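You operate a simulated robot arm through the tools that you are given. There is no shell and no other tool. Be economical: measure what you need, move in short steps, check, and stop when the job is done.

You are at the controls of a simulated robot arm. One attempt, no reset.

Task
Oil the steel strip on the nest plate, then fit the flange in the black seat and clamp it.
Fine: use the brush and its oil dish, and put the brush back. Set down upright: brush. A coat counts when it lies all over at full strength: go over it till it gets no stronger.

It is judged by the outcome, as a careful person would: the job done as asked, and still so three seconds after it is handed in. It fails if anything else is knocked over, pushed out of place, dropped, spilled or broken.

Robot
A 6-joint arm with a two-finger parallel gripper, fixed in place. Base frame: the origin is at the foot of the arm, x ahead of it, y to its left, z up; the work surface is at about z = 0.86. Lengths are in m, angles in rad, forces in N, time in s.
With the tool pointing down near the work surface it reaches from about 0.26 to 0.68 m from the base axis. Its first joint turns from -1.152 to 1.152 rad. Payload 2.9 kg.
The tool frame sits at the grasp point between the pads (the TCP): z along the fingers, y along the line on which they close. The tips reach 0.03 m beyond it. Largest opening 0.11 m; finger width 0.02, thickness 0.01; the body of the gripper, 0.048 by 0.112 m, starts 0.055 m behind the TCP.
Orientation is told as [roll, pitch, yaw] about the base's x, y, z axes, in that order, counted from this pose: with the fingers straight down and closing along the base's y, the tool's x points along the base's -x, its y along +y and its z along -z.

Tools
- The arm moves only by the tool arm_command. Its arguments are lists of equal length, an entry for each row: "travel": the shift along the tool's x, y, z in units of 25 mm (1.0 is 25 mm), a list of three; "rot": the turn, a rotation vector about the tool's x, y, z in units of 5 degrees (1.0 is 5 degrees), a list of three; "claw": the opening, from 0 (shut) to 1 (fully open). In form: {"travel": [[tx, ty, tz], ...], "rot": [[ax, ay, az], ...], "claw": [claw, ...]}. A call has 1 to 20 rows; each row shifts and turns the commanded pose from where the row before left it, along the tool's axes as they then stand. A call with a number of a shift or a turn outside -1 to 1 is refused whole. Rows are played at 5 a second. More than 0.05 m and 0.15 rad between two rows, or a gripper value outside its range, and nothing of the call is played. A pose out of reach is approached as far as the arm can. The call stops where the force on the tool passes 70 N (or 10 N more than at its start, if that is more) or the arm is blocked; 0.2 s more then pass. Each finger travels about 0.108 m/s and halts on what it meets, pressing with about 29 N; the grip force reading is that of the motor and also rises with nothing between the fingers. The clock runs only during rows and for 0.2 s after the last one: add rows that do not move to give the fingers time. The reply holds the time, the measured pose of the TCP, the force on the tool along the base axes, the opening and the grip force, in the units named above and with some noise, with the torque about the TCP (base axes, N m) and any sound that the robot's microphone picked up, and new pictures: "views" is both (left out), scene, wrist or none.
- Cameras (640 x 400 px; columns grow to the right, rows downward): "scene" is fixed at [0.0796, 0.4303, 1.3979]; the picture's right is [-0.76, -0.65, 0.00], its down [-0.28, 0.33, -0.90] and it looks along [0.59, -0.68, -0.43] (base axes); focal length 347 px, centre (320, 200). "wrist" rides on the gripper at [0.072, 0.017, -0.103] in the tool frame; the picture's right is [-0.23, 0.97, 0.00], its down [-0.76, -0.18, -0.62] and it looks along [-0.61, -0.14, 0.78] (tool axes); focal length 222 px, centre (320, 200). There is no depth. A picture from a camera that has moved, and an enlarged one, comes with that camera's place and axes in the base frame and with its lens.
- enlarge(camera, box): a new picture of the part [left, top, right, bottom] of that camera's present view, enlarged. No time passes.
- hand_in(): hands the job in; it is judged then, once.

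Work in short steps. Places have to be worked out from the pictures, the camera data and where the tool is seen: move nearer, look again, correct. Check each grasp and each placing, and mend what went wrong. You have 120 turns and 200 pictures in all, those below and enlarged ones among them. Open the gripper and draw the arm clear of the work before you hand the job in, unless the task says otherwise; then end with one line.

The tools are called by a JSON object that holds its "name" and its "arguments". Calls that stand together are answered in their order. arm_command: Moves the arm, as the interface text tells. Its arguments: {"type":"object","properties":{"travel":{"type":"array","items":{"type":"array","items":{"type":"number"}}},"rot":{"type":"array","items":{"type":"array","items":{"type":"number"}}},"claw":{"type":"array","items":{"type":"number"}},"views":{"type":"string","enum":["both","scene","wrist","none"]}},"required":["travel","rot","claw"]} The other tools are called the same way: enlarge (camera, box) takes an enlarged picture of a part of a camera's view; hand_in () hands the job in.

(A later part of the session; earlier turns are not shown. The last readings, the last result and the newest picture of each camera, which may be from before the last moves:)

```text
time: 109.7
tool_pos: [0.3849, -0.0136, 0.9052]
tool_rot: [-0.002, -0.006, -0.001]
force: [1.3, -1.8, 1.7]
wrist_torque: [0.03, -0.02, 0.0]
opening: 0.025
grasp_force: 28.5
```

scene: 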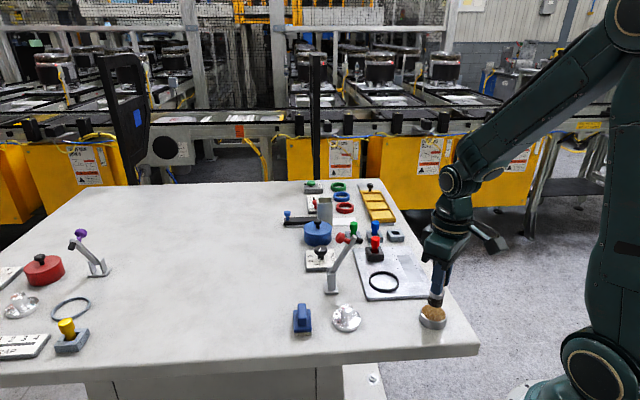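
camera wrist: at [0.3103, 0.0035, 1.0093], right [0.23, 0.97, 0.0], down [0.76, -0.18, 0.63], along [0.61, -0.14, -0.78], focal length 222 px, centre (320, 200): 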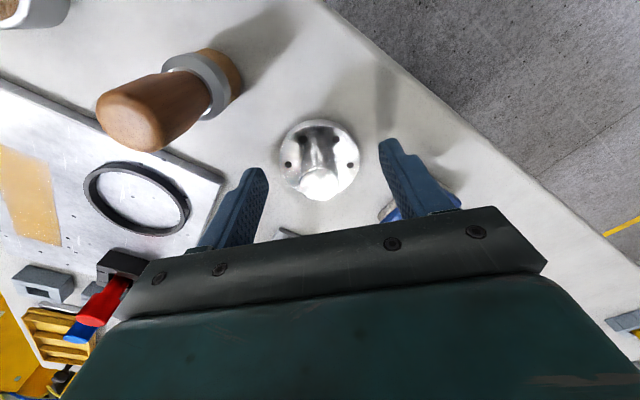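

Gripped (25 mm). I lift high, carry the flange over the seat, and turn +45° in yaw so the gripper body stays clear of the clamp.

{"name": "arm_command", "arguments": {"travel": [[0, 0, -0.6], [0, 0, -1], [0, 0, -1], [0, 0, -1], [0, 0, -1], [0, -0.98, 0], [0, -0.98, 0], [0, -0.97, 0], [0, -0.97, 0], [0, -0.97, 0], [0, -0.97, 0], [0, 0, 0]], "rot": [[0, 0, 0], [0, 0, 0], [0, 0, 0], [0, 0, 0], [0, 0, 0], [0, 0, 0], [0, 0, 0], [0, 0, 0], [0, 0, 0], [0, 0, 0], [0, 0, 0], [0, 0, 0]], "claw": [0.15, 0.15, 0.15, 0.15, 0.15, 0.15, 0.15, 0.15, 0.15, 0.15, 0.15, 0.15], "views": "wrist"}}

{"name": "arm_command", "arguments": {"travel": [[0, 0, 0], [0, 0, 0], [0, 0, 0], [0, 0, 0], [0, 0, 0], [0, 0, 0], [0, 0, 0], [0, 0, 0], [0, 0, 0], [0, 0, 0]], "rot": [[0, 0, -1], [0, 0, -1], [0, 0, -1], [0, 0, -1], [0, 0, -1], [0, 0, -1], [0, 0, -1], [0, 0, -1], [0, 0, -1], [0, 0, 0]], "claw": [0.15, 0.15, 0.15, 0.15, 0.15, 0.15, 0.15, 0.15, 0.15, 0.15], "views": "both"}}

{"name": "enlarge", "arguments": {"camera": "wrist", "box": [200, 60, 440, 220]}}

{"name": "enlarge", "arguments": {"camera": "scene", "box": [320, 205, 450, 305]}}

```text
time: 112.3
tool_pos: [0.3825, -0.1588, 1.021]
tool_rot: [-0.003, -0.006, 0.0]
force: [-0.1, 0.2, -2.4]
wrist_torque: [0.01, 0.03, 0.0]
opening: 0.0248
grasp_force: 28.7
camera wrist: at [0.3094, -0.1417, 1.1248], right [0.23, 0.97, 0.0], down [0.76, -0.18, 0.63], along [0.61, -0.14, -0.78], focal length 222 px, centre (320, 200)
```

wrist: 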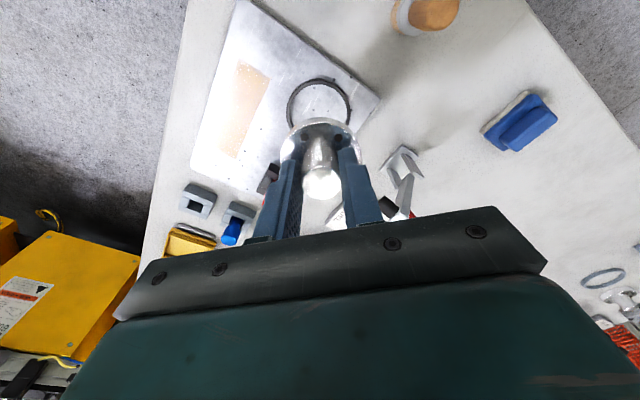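

```text
time: 114.5
tool_pos: [0.3844, -0.1586, 1.0207]
tool_rot: [-0.007, -0.002, 0.788]
force: [0.1, -0.2, -2.3]
wrist_torque: [0.0, 0.02, 0.02]
opening: 0.0251
grasp_force: 28.8
camera wrist: at [0.3205, -0.1976, 1.1245], right [-0.53, 0.85, -0.01], down [0.66, 0.42, 0.63], along [0.53, 0.33, -0.78], focal length 222 px, centre (320, 200)
```

scene: 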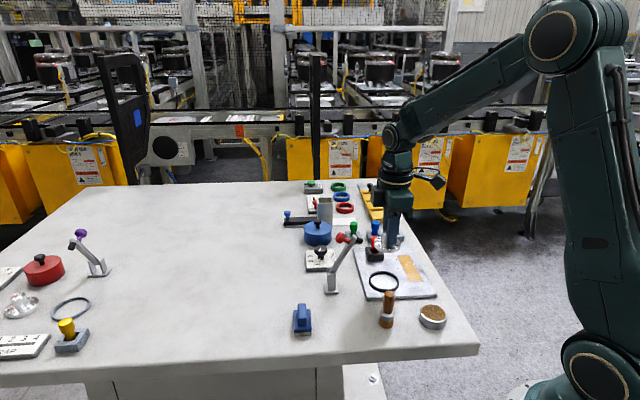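
wrist: 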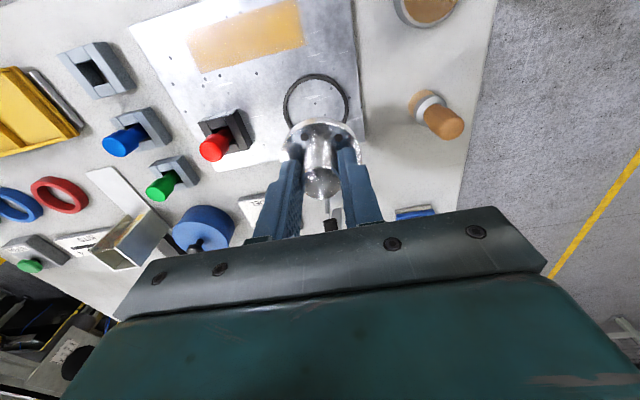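

```text
2.50 times, centred on (320, 140) of wrist
camera zoom: at [0.3205, -0.1976, 1.1245], right [-0.53, 0.85, -0.01], down [0.66, 0.42, 0.63], along [0.53, 0.33, -0.78], focal length 555 px, centre (320, 350)
```

zoom: 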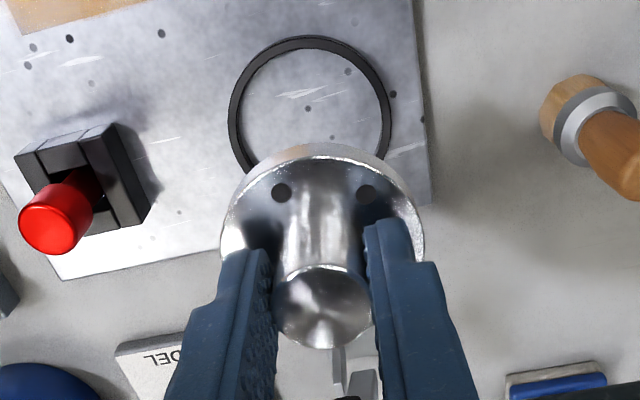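

```text
4.00 times, centred on (385, 255) of scene
camera zoom: at [0.0797, 0.4303, 1.3979], right [-0.76, -0.65, 0.0], down [-0.28, 0.33, -0.9], along [0.59, -0.68, -0.43], focal length 1388 px, centre (60, -20)
```

zoom: 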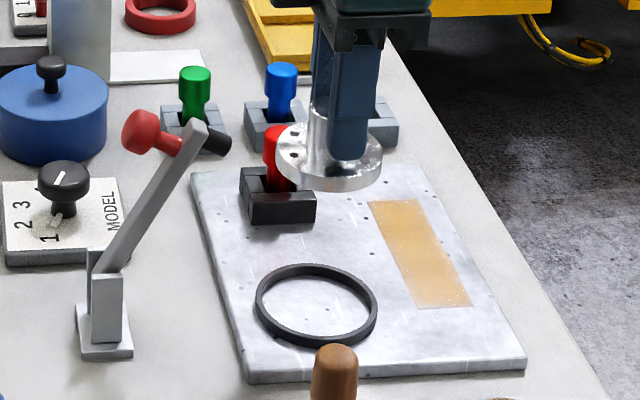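

The ring appears about 4–5 mm to the side of the flange centre, at roughly (0.388,-0.161). I correct and lower to about 1 cm above the ring to compare directly.

{"name": "arm_command", "arguments": {"travel": [[-0.05, -0.18, 0.3], [0, 0, 0.8], [0, 0, 0.8], [0, 0, 0.8], [0, 0, 0.7], [0, 0, 0]], "rot": [[0, 0, 0], [0, 0, 0], [0, 0, 0], [0, 0, 0], [0, 0, 0], [0, 0, 0]], "claw": [0.15, 0.15, 0.15, 0.15, 0.15, 0.15], "views": "wrist"}}

{"name": "enlarge", "arguments": {"camera": "wrist", "box": [240, 90, 400, 210]}}

{"name": "enlarge", "arguments": {"camera": "scene", "box": [350, 240, 420, 300]}}

```text
time: 115.9
tool_pos: [0.391, -0.1605, 0.9352]
tool_rot: [-0.006, -0.001, 0.786]
force: [0.0, 0.7, -2.0]
wrist_torque: [-0.03, 0.01, 0.01]
opening: 0.025
grasp_force: 28.8
camera wrist: at [0.3265, -0.1994, 1.0395], right [-0.53, 0.85, -0.01], down [0.66, 0.42, 0.63], along [0.53, 0.33, -0.78], focal length 222 px, centre (320, 200)
```

wrist: 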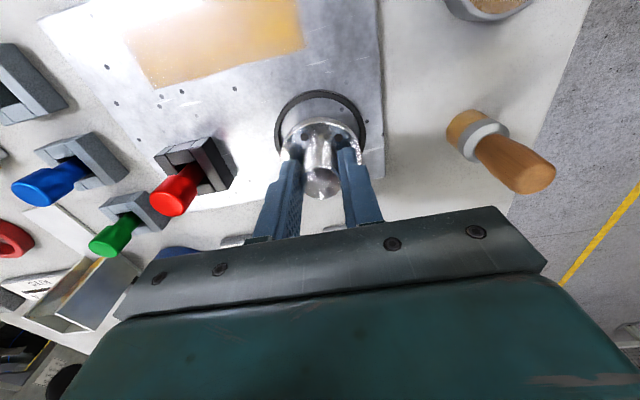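

```text
3.33 times, centred on (320, 150) of wrist
camera zoom: at [0.3265, -0.1994, 1.0395], right [-0.53, 0.85, -0.01], down [0.66, 0.42, 0.63], along [0.53, 0.33, -0.78], focal length 740 px, centre (320, 367)
```

zoom: 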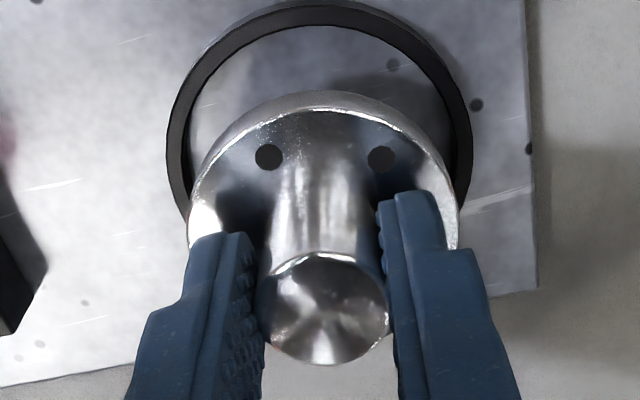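

```text
6.67 times, centred on (385, 270) of scene
camera zoom: at [0.0797, 0.4303, 1.3979], right [-0.76, -0.65, 0.0], down [-0.28, 0.33, -0.9], along [0.59, -0.68, -0.43], focal length 2314 px, centre (-113, -267)
```

zoom: 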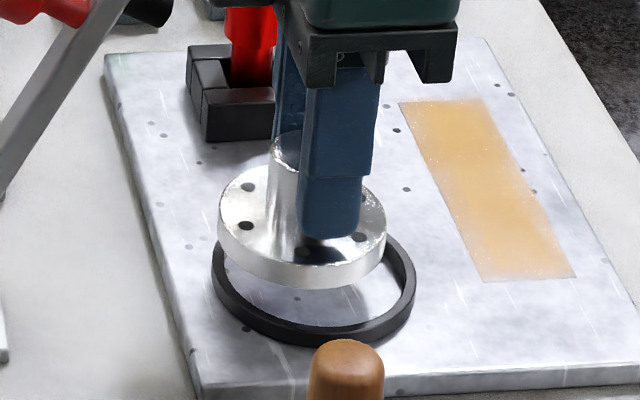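

Both cameras agree the flange is about 5 mm too far forward (along the wrist view) and laterally within 1 mm. I correct that and compare again.

{"name": "arm_command", "arguments": {"travel": [[0.2, 0.02, 0.1], [0, 0, 0], [0, 0, 0]], "rot": [[0, 0, 0], [0, 0, 0], [0, 0, 0]], "claw": [0.15, 0.15, 0.15], "views": "none"}}

{"name": "enlarge", "arguments": {"camera": "wrist", "box": [240, 80, 400, 200]}}

{"name": "enlarge", "arguments": {"camera": "scene", "box": [350, 240, 420, 300]}}

```text
time: 116.7
tool_pos: [0.3865, -0.1628, 0.9344]
tool_rot: [-0.007, 0.0, 0.785]
force: [0.8, 0.4, -3.1]
wrist_torque: [-0.02, 0.0, 0.04]
opening: 0.0251
grasp_force: 29.0
```

```text
3.33 times, centred on (320, 140) of wrist
camera zoom: at [0.3224, -0.2022, 1.0376], right [-0.53, 0.85, -0.01], down [0.66, 0.41, 0.63], along [0.53, 0.33, -0.78], focal length 740 px, centre (320, 400)
```

zoom: 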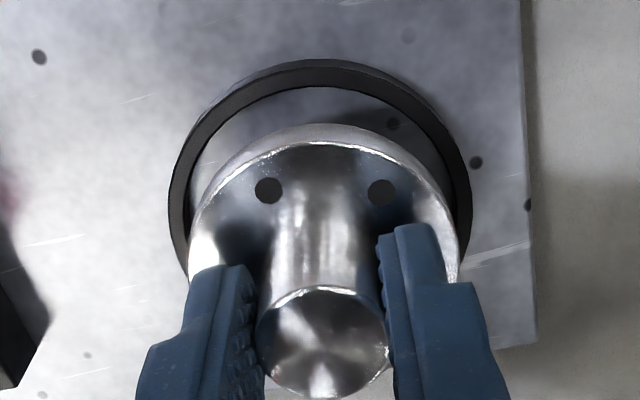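

```text
6.67 times, centred on (385, 270) of scene
camera zoom: at [0.0797, 0.4303, 1.3979], right [-0.76, -0.65, 0.0], down [-0.28, 0.33, -0.9], along [0.59, -0.68, -0.43], focal length 2314 px, centre (-113, -267)
```

zoom: 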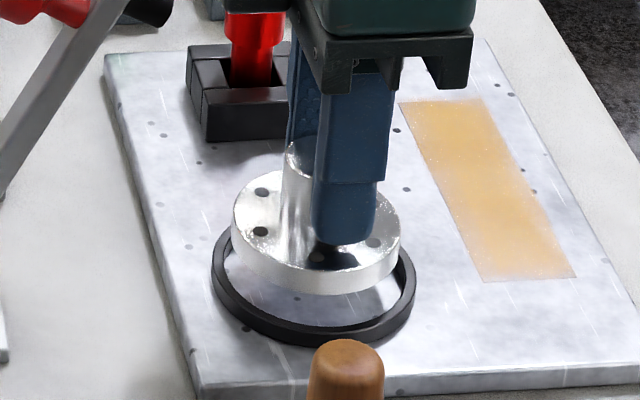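

Both views now show the flange concentric with the ring within about 1 mm. I lower it into the seat in small steps, watching the force.

{"name": "arm_command", "arguments": {"travel": [[0.02, -0.02, 0.15], [0, 0, 0.15], [0, 0, 0.15], [0, 0, 0.1], [0, 0, 0.1], [0, 0, 0]], "rot": [[0, 0, 0], [0, 0, 0], [0, 0, 0], [0, 0, 0], [0, 0, 0], [0, 0, 0]], "claw": [0.15, 0.15, 0.15, 0.15, 0.15, 0.15], "views": "none"}}

{"name": "enlarge", "arguments": {"camera": "scene", "box": [350, 240, 420, 300]}}

{"name": "enlarge", "arguments": {"camera": "wrist", "box": [240, 80, 400, 200]}}

```text
time: 118.1
tool_pos: [0.3858, -0.1656, 0.9172]
tool_rot: [-0.007, -0.002, 0.786]
force: [0.8, -0.1, -2.8]
wrist_torque: [-0.01, 0.0, 0.01]
opening: 0.0251
grasp_force: 28.7
```

```text
6.67 times, centred on (385, 270) of scene
camera zoom: at [0.0797, 0.4303, 1.3979], right [-0.76, -0.65, 0.0], down [-0.28, 0.33, -0.9], along [0.59, -0.68, -0.43], focal length 2314 px, centre (-113, -267)
```

zoom: 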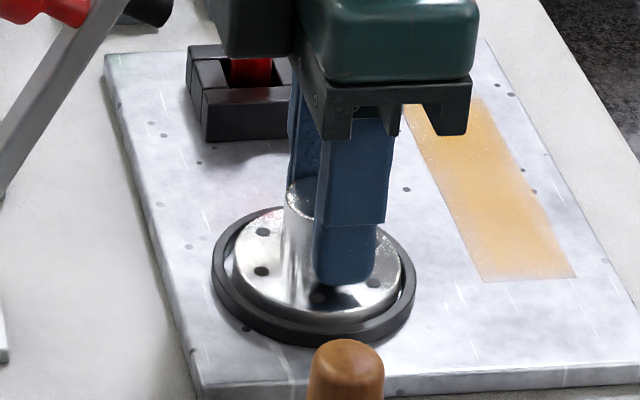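

```text
3.33 times, centred on (320, 140) of wrist
camera zoom: at [0.3213, -0.2033, 1.0202], right [-0.53, 0.85, -0.01], down [0.66, 0.41, 0.63], along [0.53, 0.33, -0.78], focal length 740 px, centre (320, 400)
```

zoom: 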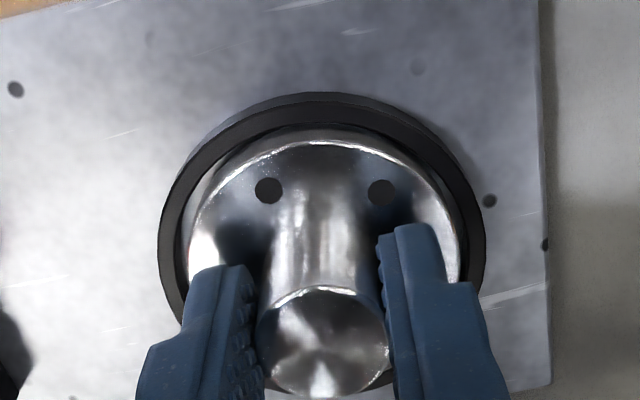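

The flange is entering the ring without touching. I lower further to contact.

{"name": "arm_command", "arguments": {"travel": [[0, 0, 0.06], [0, 0, 0.06], [0, 0, 0.05], [0, 0, 0]], "rot": [[0, 0, 0], [0, 0, 0], [0, 0, 0], [0, 0, 0]], "claw": [0.15, 0.15, 0.15, 0.15], "views": "none"}}

```text
time: 119.1
tool_pos: [0.3871, -0.1644, 0.9135]
tool_rot: [-0.009, -0.004, 0.786]
force: [-5.0, 1.8, 23.2]
wrist_torque: [0.32, 0.3, 0.03]
opening: 0.0252
grasp_force: 28.3
```

Contact at z=0.9135 matches the flange resting on the plate surface. I ease off, release, rise straight up, and look.

{"name": "arm_command", "arguments": {"travel": [[0, 0, -0.04], [0, 0, 0], [0, 0, 0], [0, 0, 0], [0, 0, -0.4], [0, 0, -0.9], [0, 0, -0.9], [0, 0, -0.9], [0, 0, -0.9], [0, 0, -0.9], [0, 0, 0]], "rot": [[0, 0, 0], [0, 0, 0], [0, 0, 0], [0, 0, 0], [0, 0, 0], [0, 0, 0], [0, 0, 0], [0, 0, 0], [0, 0, 0], [0, 0, 0], [0, 0, 0]], "claw": [0.2, 0.3, 0.5, 0.5, 0.5, 0.5, 0.5, 0.5, 0.5, 0.5, 0.5], "views": "both"}}

{"name": "enlarge", "arguments": {"camera": "scene", "box": [320, 220, 430, 305]}}

{"name": "enlarge", "arguments": {"camera": "wrist", "box": [200, 40, 440, 220]}}

```text
time: 121.5
tool_pos: [0.3863, -0.1649, 1.0375]
tool_rot: [-0.008, -0.002, 0.784]
force: [0.6, 0.5, -0.1]
wrist_torque: [-0.02, 0.0, -0.03]
opening: 0.0549
grasp_force: 0.1
camera wrist: at [0.3218, -0.2029, 1.1404], right [-0.53, 0.85, -0.01], down [0.66, 0.42, 0.63], along [0.53, 0.33, -0.78], focal length 222 px, centre (320, 200)
```

scene: 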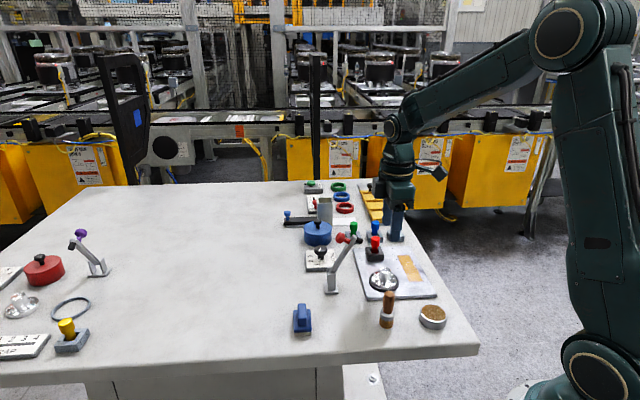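
wrist: 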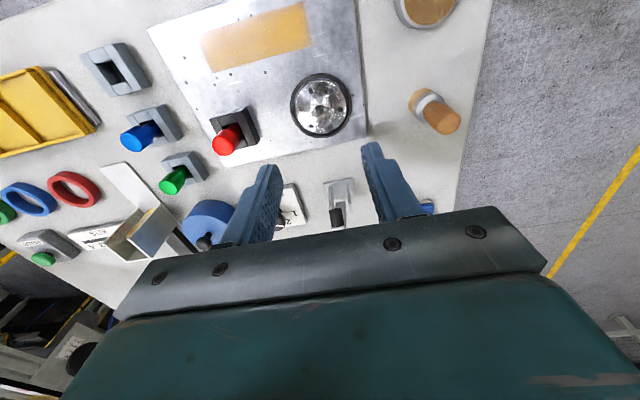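

```text
4.71 times, centred on (375, 262) of scene
camera zoom: at [0.0796, 0.4303, 1.3979], right [-0.76, -0.65, 0.0], down [-0.28, 0.33, -0.9], along [0.59, -0.68, -0.43], focal length 1633 px, centre (61, -94)
```

zoom: 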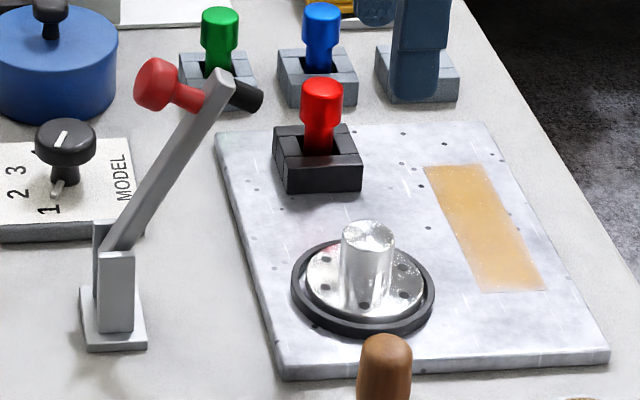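

```text
2.22 times, centred on (320, 130) of wrist
camera zoom: at [0.3218, -0.2029, 1.1404], right [-0.53, 0.85, -0.01], down [0.66, 0.42, 0.63], along [0.53, 0.33, -0.78], focal length 494 px, centre (320, 356)
```

zoom: 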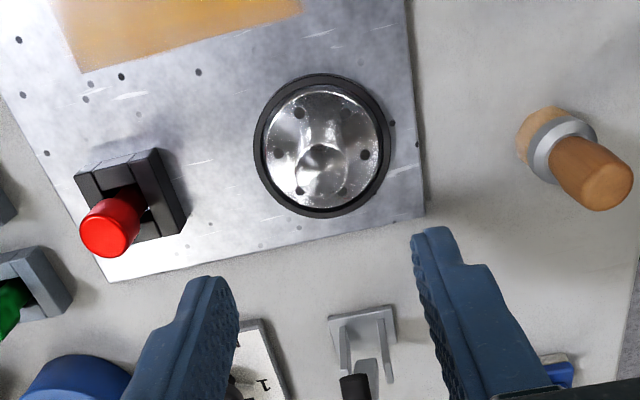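

The flange sits concentric and flat in the seat. Now I raise the gripper and shift it so the wrist camera sees the clamp from above, to measure its arm and knob.

{"name": "arm_command", "arguments": {"travel": [[0, 0, -1], [0, 0, -1], [0, 0, -1], [0, 0, -1], [-0.8, 0, 0], [-0.8, 0, 0], [0, 0, 0]], "rot": [[0, 0, 0], [0, 0, 0], [0, 0, 0], [0, 0, 0], [0, 0, 0], [0, 0, 0], [0, 0, 0]], "claw": [0.5, 0.5, 0.5, 0.5, 0.5, 0.5, 0.5], "views": "wrist"}}

{"name": "enlarge", "arguments": {"camera": "wrist", "box": [250, 50, 400, 210]}}

{"name": "enlarge", "arguments": {"camera": "scene", "box": [315, 220, 385, 300]}}

```text
time: 123.1
tool_pos: [0.4127, -0.1349, 1.1362]
tool_rot: [-0.007, -0.001, 0.784]
force: [0.2, -0.1, -0.1]
wrist_torque: [-0.04, -0.01, 0.0]
opening: 0.0549
grasp_force: 0.1
camera wrist: at [0.3485, -0.174, 1.2408], right [-0.53, 0.85, -0.01], down [0.66, 0.41, 0.63], along [0.53, 0.33, -0.78], focal length 222 px, centre (320, 200)
```

wrist: 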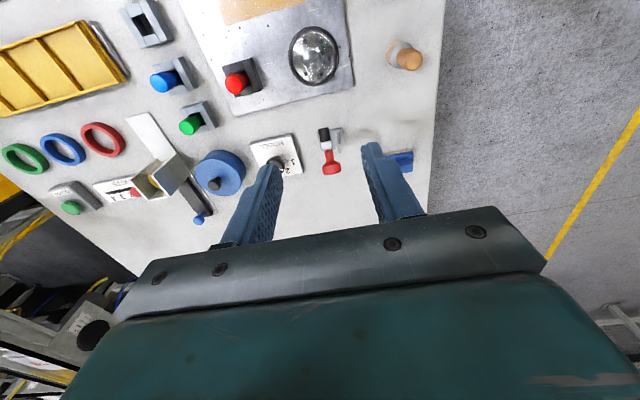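

```text
2.50 times, centred on (325, 130) of wrist
camera zoom: at [0.3485, -0.174, 1.2408], right [-0.53, 0.85, -0.01], down [0.66, 0.41, 0.63], along [0.53, 0.33, -0.78], focal length 555 px, centre (308, 375)
```

zoom: 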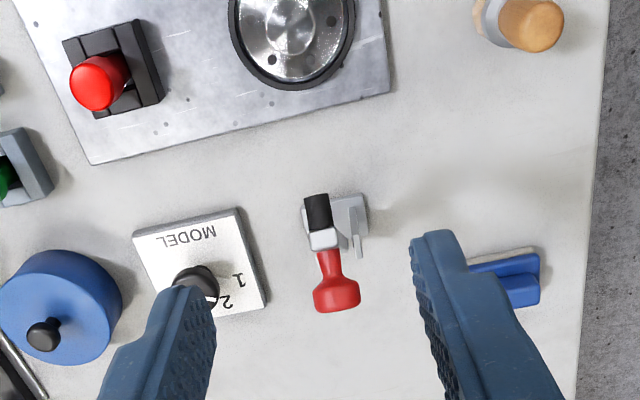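

```text
5.00 times, centred on (350, 260) of scene
camera zoom: at [0.0796, 0.4303, 1.3979], right [-0.76, -0.65, 0.0], down [-0.28, 0.33, -0.9], along [0.59, -0.68, -0.43], focal length 1735 px, centre (170, -100)
```

zoom: 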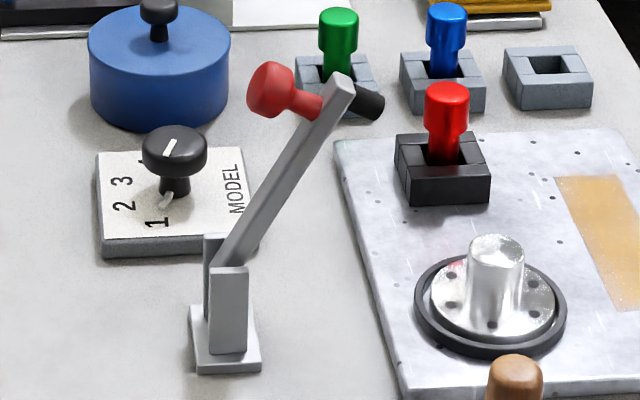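

From both views the clamp arm swings in the plane through the hub, along my tool x axis. The arm end is at (0.443,-0.107,0.995) and the red knob at (0.458,-0.09,1.003). I close the fingers and position them behind the knob, to push it over and down.

{"name": "arm_command", "arguments": {"travel": [[-0.95, 0, 0], [-0.95, 0, 0], [-0.95, 0, 0], [-0.88, 0, 0], [0, 0, 0.9], [0, 0, 0.9], [0, 0, 0.9], [0, 0, 0.9], [0, 0, 0.9], [0, 0, 0]], "rot": [[0, 0, 0], [0, 0, 0], [0, 0, 0], [0, 0, 0], [0, 0, 0], [0, 0, 0], [0, 0, 0], [0, 0, 0], [0, 0, 0], [0, 0, 0]], "claw": [0.3, 0, 0, 0, 0, 0, 0, 0, 0, 0], "views": "both"}}

{"name": "enlarge", "arguments": {"camera": "wrist", "box": [250, 50, 400, 210]}}

{"name": "enlarge", "arguments": {"camera": "scene", "box": [305, 210, 395, 300]}}

```text
time: 125.3
tool_pos: [0.478, -0.0697, 1.0242]
tool_rot: [-0.007, -0.002, 0.785]
force: [0.1, 0.1, 0.6]
wrist_torque: [0.02, 0.01, 0.01]
opening: 0.0
grasp_force: 29.1
camera wrist: at [0.4137, -0.1084, 1.1285], right [-0.53, 0.85, -0.01], down [0.66, 0.41, 0.63], along [0.53, 0.33, -0.78], focal length 222 px, centre (320, 200)
```

scene: 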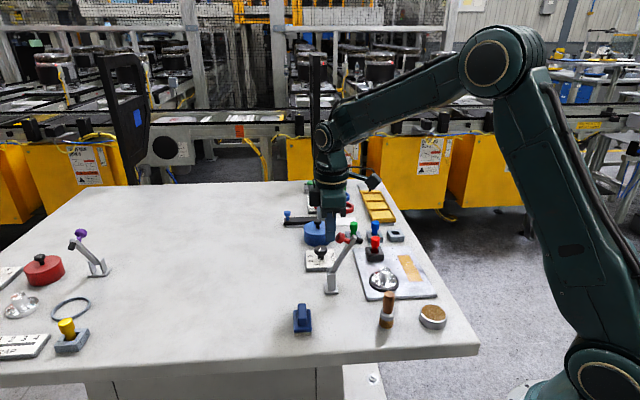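
wrist: 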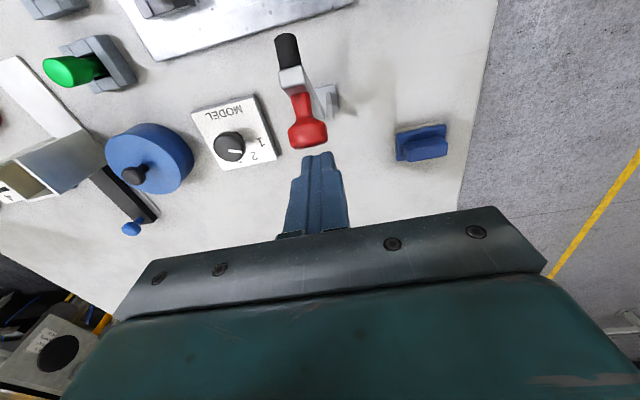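

```text
2.50 times, centred on (325, 130) of wrist
camera zoom: at [0.4137, -0.1084, 1.1285], right [-0.53, 0.85, -0.01], down [0.66, 0.41, 0.63], along [0.53, 0.33, -0.78], focal length 555 px, centre (308, 375)
```

zoom: 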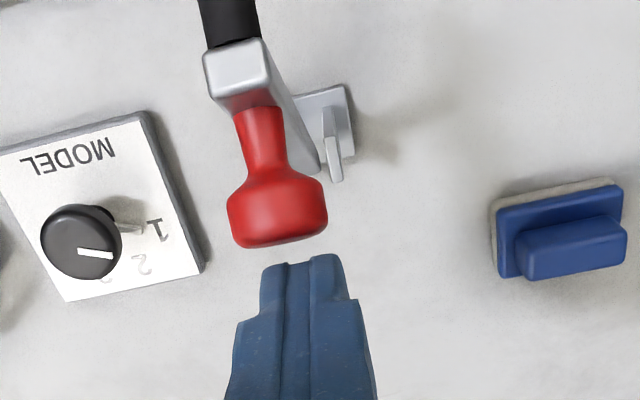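

```text
4.44 times, centred on (350, 255) of scene
camera zoom: at [0.0796, 0.4303, 1.3979], right [-0.76, -0.65, 0.0], down [-0.28, 0.33, -0.9], along [0.59, -0.68, -0.43], focal length 1543 px, centre (187, -44)
```

zoom: 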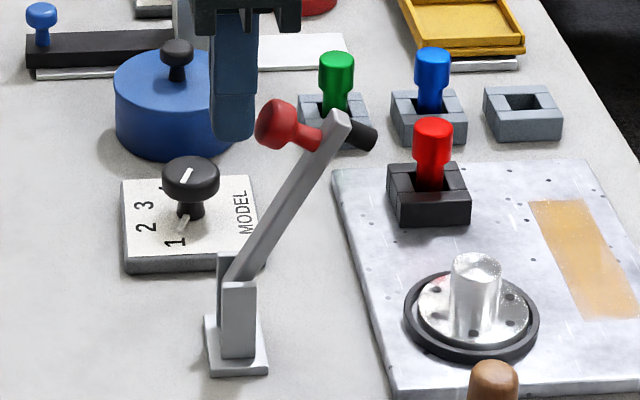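

The fingers are aligned behind the knob. I lower a few millimetres and start pushing the knob over along the first part of its arc.

{"name": "arm_command", "arguments": {"travel": [[0, 0, 0.16], [0.3, 0, 0], [0.3, 0, 0.05], [0.3, 0, 0.08], [0.3, 0, 0.1], [0.3, 0, 0.12], [0.3, 0, 0.14], [0, 0, 0]], "rot": [[0, 0, 0], [0, 0, 0], [0, 0, 0], [0, 0, 0], [0, 0, 0], [0, 0, 0], [0, 0, 0], [0, 0, 0]], "claw": [0, 0, 0, 0, 0, 0, 0, 0], "views": "wrist"}}

{"name": "enlarge", "arguments": {"camera": "scene", "box": [305, 210, 395, 300]}}

```text
time: 127.1
tool_pos: [0.4478, -0.1011, 1.0089]
tool_rot: [-0.006, -0.001, 0.785]
force: [1.0, -0.1, 0.4]
wrist_torque: [0.01, -0.01, 0.03]
opening: 0.0
grasp_force: 29.2
camera wrist: at [0.3836, -0.1409, 1.1126], right [-0.53, 0.85, -0.01], down [0.66, 0.41, 0.63], along [0.53, 0.33, -0.78], focal length 222 px, centre (320, 200)
```

wrist: 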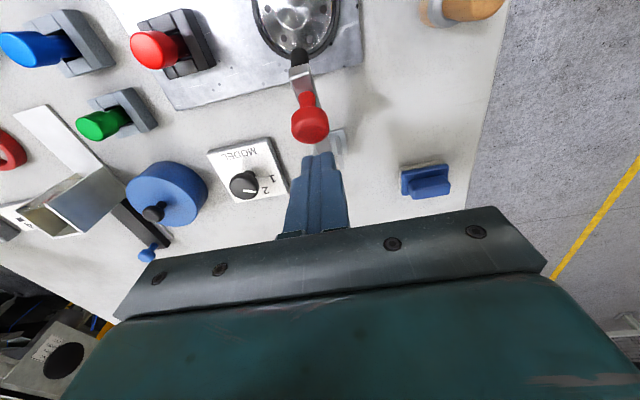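

```text
4.44 times, centred on (350, 255) of scene
camera zoom: at [0.0796, 0.4303, 1.3979], right [-0.76, -0.65, 0.0], down [-0.28, 0.33, -0.9], along [0.59, -0.68, -0.43], focal length 1543 px, centre (187, -44)
```

zoom: 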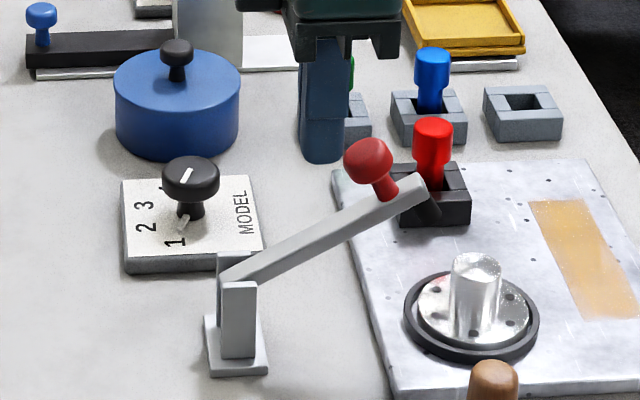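

The arm is swinging over freely. I continue along the arc toward the hub.

{"name": "arm_command", "arguments": {"travel": [[0.3, 0, 0.15], [0.3, 0, 0.2], [0.3, 0, 0.25], [0.3, 0, 0.3], [0, 0, 0]], "rot": [[0, 0, 0], [0, 0, 0], [0, 0, 0], [0, 0, 0], [0, 0, 0]], "claw": [0, 0, 0, 0, 0], "views": "wrist"}}

{"name": "enlarge", "arguments": {"camera": "scene", "box": [305, 210, 395, 300]}}

```text
time: 128.3
tool_pos: [0.4265, -0.1246, 0.9856]
tool_rot: [-0.007, -0.001, 0.787]
force: [0.7, 0.3, -0.1]
wrist_torque: [-0.01, -0.01, -0.01]
opening: 0.0
grasp_force: 29.4
camera wrist: at [0.3623, -0.1629, 1.0896], right [-0.53, 0.85, -0.01], down [0.66, 0.41, 0.63], along [0.53, 0.33, -0.78], focal length 222 px, centre (320, 200)
```

wrist: 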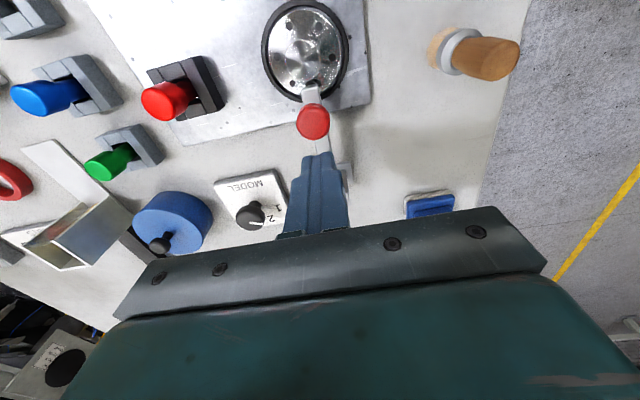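

```text
4.44 times, centred on (350, 255) of scene
camera zoom: at [0.0796, 0.4303, 1.3979], right [-0.76, -0.65, 0.0], down [-0.28, 0.33, -0.9], along [0.59, -0.68, -0.43], focal length 1543 px, centre (187, -44)
```

zoom: 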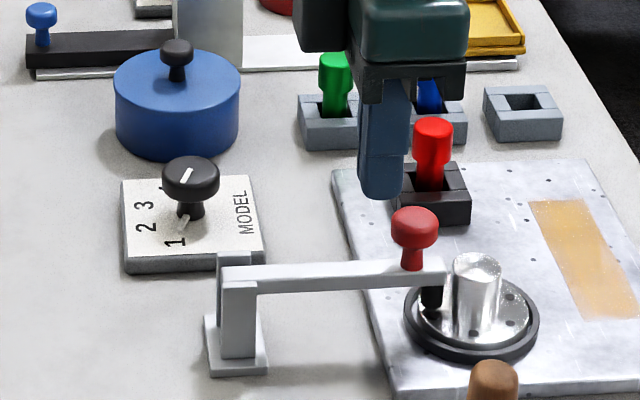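

The arm has dropped onto the flange rim. To be sure it's pressed home and locked, I move above the knob and press down on it.

{"name": "arm_command", "arguments": {"travel": [[0, 0, -0.7], [0.55, 0.05, 0], [0.51, 0.05, 0], [0, 0, 0]], "rot": [[0, 0, 0], [0, 0, 0], [0, 0, 0], [0, 0, 0]], "claw": [0, 0, 0, 0], "views": "wrist"}}

{"name": "enlarge", "arguments": {"camera": "scene", "box": [325, 220, 405, 300]}}

{"name": "enlarge", "arguments": {"camera": "wrist", "box": [260, 80, 380, 200]}}

```text
time: 129.3
tool_pos: [0.407, -0.1408, 1.0045]
tool_rot: [-0.008, -0.003, 0.785]
force: [0.3, 0.5, 0.5]
wrist_torque: [-0.01, 0.02, 0.0]
opening: 0.0
grasp_force: 29.2
camera wrist: at [0.342, -0.1795, 1.1069], right [-0.53, 0.85, -0.01], down [0.66, 0.41, 0.63], along [0.53, 0.33, -0.78], focal length 222 px, centre (320, 200)
```

wrist: 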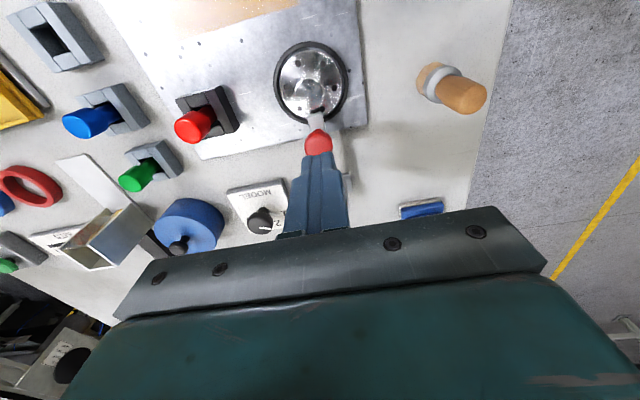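

```text
5.00 times, centred on (365, 260) of scene
camera zoom: at [0.0796, 0.4303, 1.3979], right [-0.76, -0.65, 0.0], down [-0.28, 0.33, -0.9], along [0.59, -0.68, -0.43], focal length 1735 px, centre (95, -100)
```

zoom: 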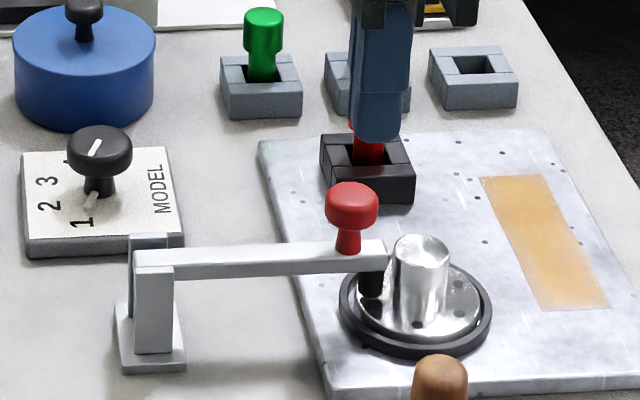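

```text
3.33 times, centred on (320, 140) of wrist
camera zoom: at [0.342, -0.1795, 1.1069], right [-0.53, 0.85, -0.01], down [0.66, 0.41, 0.63], along [0.53, 0.33, -0.78], focal length 740 px, centre (320, 400)
```

zoom: 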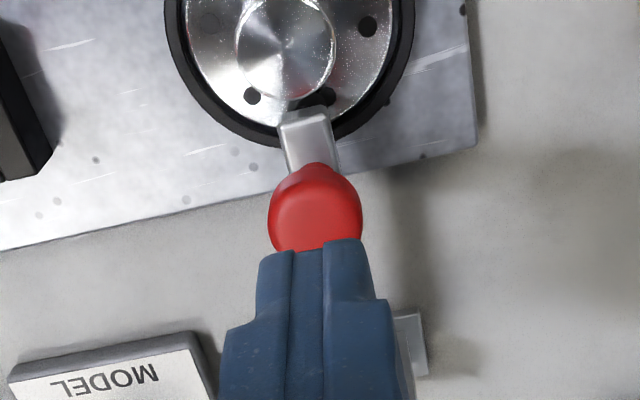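

The fingers are right above the knob. I press down gently, watching force and sound.

{"name": "arm_command", "arguments": {"travel": [[0, 0, 0.5], [0, 0, 0.4], [0, 0, 0.2], [0, 0, 0.1], [0, 0, 0.1], [0, 0, 0]], "rot": [[0, 0, 0], [0, 0, 0], [0, 0, 0], [0, 0, 0], [0, 0, 0], [0, 0, 0]], "claw": [0, 0, 0, 0, 0, 0], "views": "none"}}

```text
time: 130.7
tool_pos: [0.4057, -0.1413, 0.9702]
tool_rot: [-0.006, -0.001, 0.786]
force: [-0.3, 0.4, -0.4]
wrist_torque: [0.0, -0.02, 0.0]
opening: 0.0
grasp_force: 28.3
```

{"name": "arm_command", "arguments": {"travel": [[0, 0, 0.1], [0, 0, 0.1], [0, 0, 0.1], [0, 0, 0]], "rot": [[0, 0, 0], [0, 0, 0], [0, 0, 0], [0, 0, 0]], "claw": [0, 0, 0, 0], "views": "none"}}

{"name": "enlarge", "arguments": {"camera": "scene", "box": [325, 220, 405, 300]}}

```text
time: 131.5
tool_pos: [0.4081, -0.141, 0.9679]
tool_rot: [-0.014, -0.006, 0.785]
force: [-4.6, 0.5, 12.0]
wrist_torque: [0.07, 0.11, 0.02]
opening: 0.0
grasp_force: 28.8
stopped in row 4: the force on the tool passed its limit at 74 N (the readings are from after the stop); the commanded pose is now the measured one
```

```text
5.00 times, centred on (365, 260) of scene
camera zoom: at [0.0794, 0.4304, 1.3979], right [-0.76, -0.65, 0.0], down [-0.28, 0.33, -0.9], along [0.59, -0.68, -0.43], focal length 1735 px, centre (95, -100)
```

zoom: 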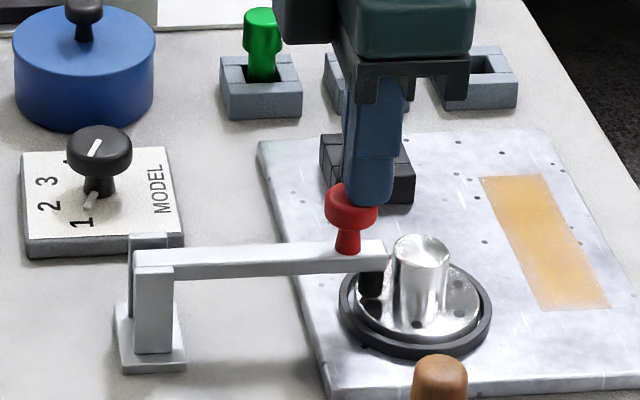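

The arm did not move under 74 N, so the clamp is at its stop with the pad on the flange. I withdraw upward, open the gripper, and check everything.

{"name": "arm_command", "arguments": {"travel": [[0, 0, -0.4], [0, 0, -0.9], [0, 0, -1], [0, 0, -1], [0, 0, -1], [0, 0, -1], [0, 0, -1], [0, 0, -1], [0.9, 0, 0], [0.9, 0, 0], [0, 0, 0]], "rot": [[0, 0, 0], [0, 0, 0], [0, 0, 0], [0, 0, 0], [0, 0, 0], [0, 0, 0], [0, 0, 0], [0, 0, 0], [0, 0, 0], [0, 0, 0], [0, 0, 0]], "claw": [0, 0, 0, 0, 0.3, 0.6, 0.9, 1, 1, 1, 1], "views": "both"}}

{"name": "enlarge", "arguments": {"camera": "scene", "box": [290, 215, 460, 335]}}

{"name": "enlarge", "arguments": {"camera": "wrist", "box": [220, 40, 400, 200]}}

```text
time: 133.9
tool_pos: [0.3724, -0.1717, 1.1501]
tool_rot: [-0.014, -0.005, 0.786]
force: [0.1, 0.8, 0.5]
wrist_torque: [0.0, 0.01, -0.02]
opening: 0.1101
grasp_force: 0.1
camera wrist: at [0.3076, -0.2095, 1.2533], right [-0.53, 0.85, -0.01], down [0.66, 0.42, 0.63], along [0.54, 0.32, -0.78], focal length 222 px, centre (320, 200)
```

scene: 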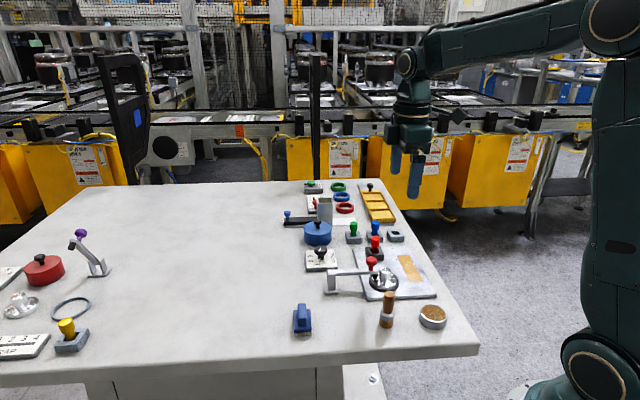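
wrist: 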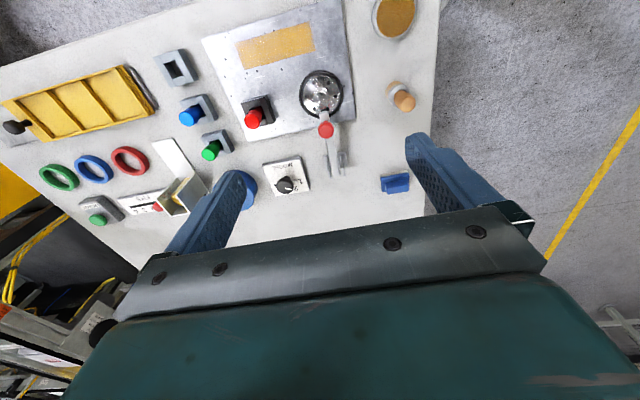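

```text
3.33 times, centred on (375, 275) of scene
camera zoom: at [0.0796, 0.4303, 1.3979], right [-0.76, -0.65, 0.0], down [-0.28, 0.33, -0.9], along [0.59, -0.68, -0.43], focal length 1157 px, centre (137, -50)
```

zoom: 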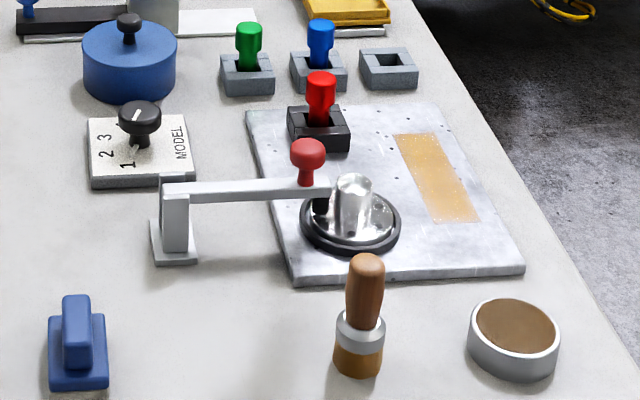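

```text
2.50 times, centred on (310, 120) of wrist
camera zoom: at [0.3076, -0.2095, 1.2533], right [-0.53, 0.85, -0.01], down [0.66, 0.42, 0.63], along [0.54, 0.32, -0.78], focal length 555 px, centre (345, 400)
```

zoom: 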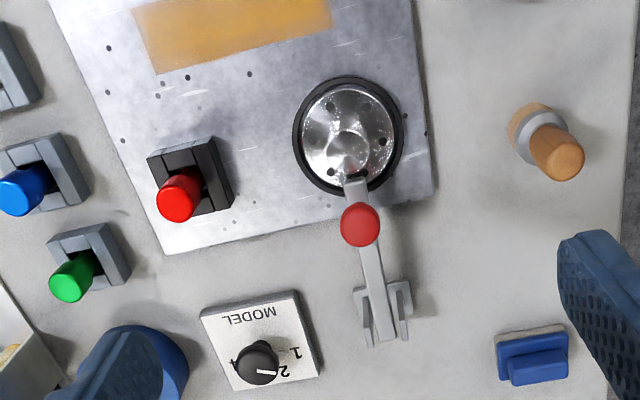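

Flange clamped and brush upright. One last look at the strip from straight above to confirm the coat is even.

{"name": "enlarge", "arguments": {"camera": "wrist", "box": [225, 10, 325, 80]}}

```text
5.71 times, centred on (275, 45) of wrist
camera zoom: at [0.3076, -0.2095, 1.2533], right [-0.53, 0.85, -0.01], down [0.66, 0.42, 0.63], along [0.54, 0.32, -0.78], focal length 1269 px, centre (577, 1086)
```

zoom: 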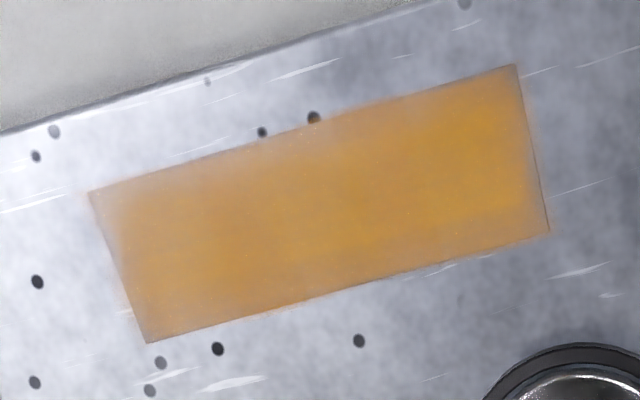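

The coat is full in the middle, but the far end and the table-side edge look slightly thinner. I have the budget, so I fetch the brush again for a dedicated edge pass: first turning back to yaw 0 and moving above the brush.

{"name": "arm_command", "arguments": {"travel": [[0, 0, 0], [0, 0, 0], [0, 0, 0], [0, 0, 0], [0, 0, 0], [0, 0, 0], [0, 0, 0], [0, 0, 0], [0, 0, 0], [0, 0, 0], [0.42, 0.87, 0.5], [0.42, 0.87, 0.5], [0.42, 0.87, 0.5], [0.42, 0.87, 0.5], [0.42, 0.87, 0.5], [0, 0, 0.8], [0, 0, 0.8], [0, 0, 0.7], [0, 0, 0]], "rot": [[0, 0, 1], [0, 0, 1], [0, 0, 1], [0, 0, 1], [0, 0, 1], [0, 0, 1], [0, 0, 1], [0, 0, 1], [0, 0, 1], [-0.12, 0, 0], [0, 0, 0], [0, 0, 0], [0, 0, 0], [0, 0, 0], [0, 0, 0], [0, 0, 0], [0, 0, 0], [0, 0, 0], [0, 0, 0]], "claw": [1, 1, 1, 1, 1, 1, 1, 1, 1, 0.7, 0.7, 0.7, 0.7, 0.7, 0.7, 0.7, 0.7, 0.7, 0.7], "views": "wrist"}}

```text
time: 137.9
tool_pos: [0.3231, -0.061, 1.0295]
tool_rot: [0.004, -0.014, 0.001]
force: [0.0, 0.5, 0.0]
wrist_torque: [-0.04, 0.03, -0.01]
opening: 0.0771
grasp_force: 0.0
camera wrist: at [0.248, -0.0445, 1.1335], right [0.23, 0.97, 0.01], down [0.75, -0.18, 0.63], along [0.62, -0.14, -0.78], focal length 222 px, centre (320, 200)
```

wrist: 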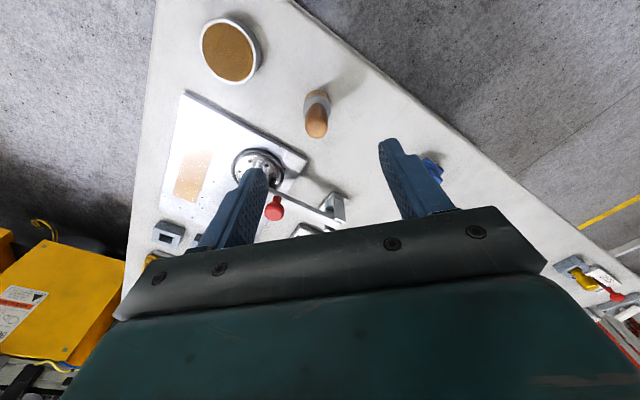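

I correct the small tilt and offset and descend onto the brush handle.

{"name": "arm_command", "arguments": {"travel": [[0.14, -0.09, 0.7], [0, 0, 0.9], [0, 0, 0.9], [0, 0, 0.9], [0, 0, 0.72], [0, 0, 0], [0, 0, 0]], "rot": [[0.06, 0.1, 0], [0, 0, 0], [0, 0, 0], [0, 0, 0], [0, 0, 0], [0, 0, 0], [0, 0, 0]], "claw": [0.7, 0.7, 0.7, 0.7, 0.7, 0.7, 0.7], "views": "wrist"}}

```text
time: 139.5
tool_pos: [0.3199, -0.0646, 0.9286]
tool_rot: [-0.002, -0.004, 0.002]
force: [0.4, -0.6, 0.0]
wrist_torque: [-0.01, 0.03, -0.03]
opening: 0.077
grasp_force: 0.1
camera wrist: at [0.2463, -0.0476, 1.0321], right [0.23, 0.97, 0.0], down [0.76, -0.18, 0.63], along [0.61, -0.14, -0.78], focal length 222 px, centre (320, 200)
```

wrist: 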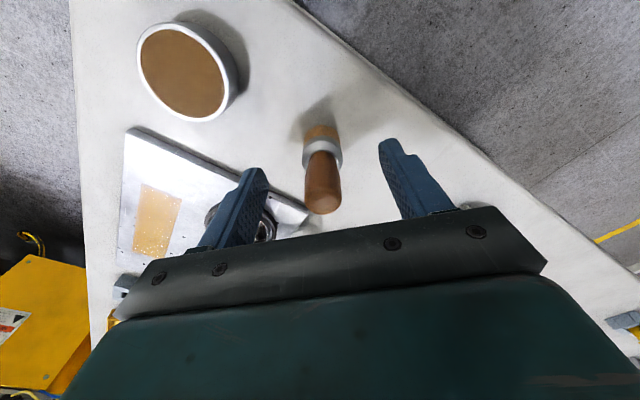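

Well centred. I close, lift, and move over the dish.

{"name": "arm_command", "arguments": {"travel": [[0, 0, 0], [0, 0, 0], [0, 0, 0], [0, 0, 0], [0, 0, -1], [0, 0, -1], [0.9, -0.9, 0], [0.9, -0.9, 0], [0.9, -0.87, 0], [0, 0, 0], [0, 0, 0.5], [0, 0, 0.3], [0, 0, 0]], "rot": [[0, 0, 0], [0, 0, 0], [0, 0, 0], [0, 0, 0], [0, 0, 0], [0, 0, 0], [0, 0, 0], [0, 0, 0], [0, 0, 0], [0, 0, 0], [0, 0, 0], [0, 0, 0], [0, 0, 0]], "claw": [0.4, 0.15, 0.15, 0.15, 0.15, 0.15, 0.15, 0.15, 0.15, 0.15, 0.15, 0.15, 0.15], "views": "wrist"}}

```text
time: 142.3
tool_pos: [0.2517, -0.1319, 0.9571]
tool_rot: [-0.002, -0.003, -0.001]
force: [-0.3, -0.5, -1.3]
wrist_torque: [-0.01, 0.01, -0.01]
opening: 0.0214
grasp_force: 28.8
camera wrist: at [0.1781, -0.1145, 1.0605], right [0.23, 0.97, 0.0], down [0.76, -0.18, 0.63], along [0.61, -0.14, -0.78], focal length 222 px, centre (320, 200)
```

wrist: 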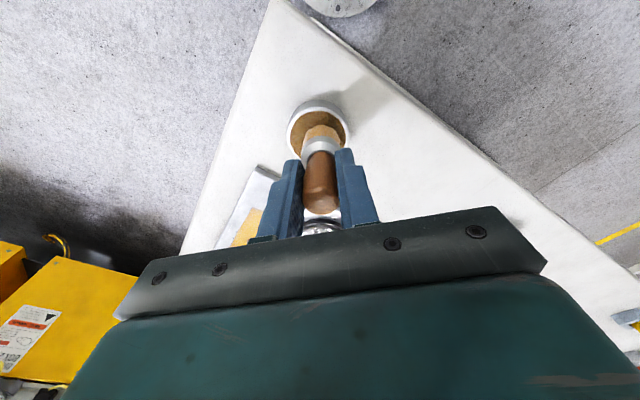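

Now I lower gently to contact in the dish.

{"name": "arm_command", "arguments": {"travel": [[0, 0, 0.15], [0, 0, 0.1], [0, 0, 0.08], [0, 0, 0.06], [0, 0, 0]], "rot": [[0, 0, 0], [0, 0, 0], [0, 0, 0], [0, 0, 0], [0, 0, 0]], "claw": [0.15, 0.15, 0.15, 0.15, 0.15], "views": "none"}}

```text
time: 143.5
tool_pos: [0.2527, -0.1317, 0.9479]
tool_rot: [-0.002, -0.006, 0.0]
force: [-5.8, 4.3, 30.5]
wrist_torque: [0.07, 0.14, 0.02]
opening: 0.0217
grasp_force: 29.1
```

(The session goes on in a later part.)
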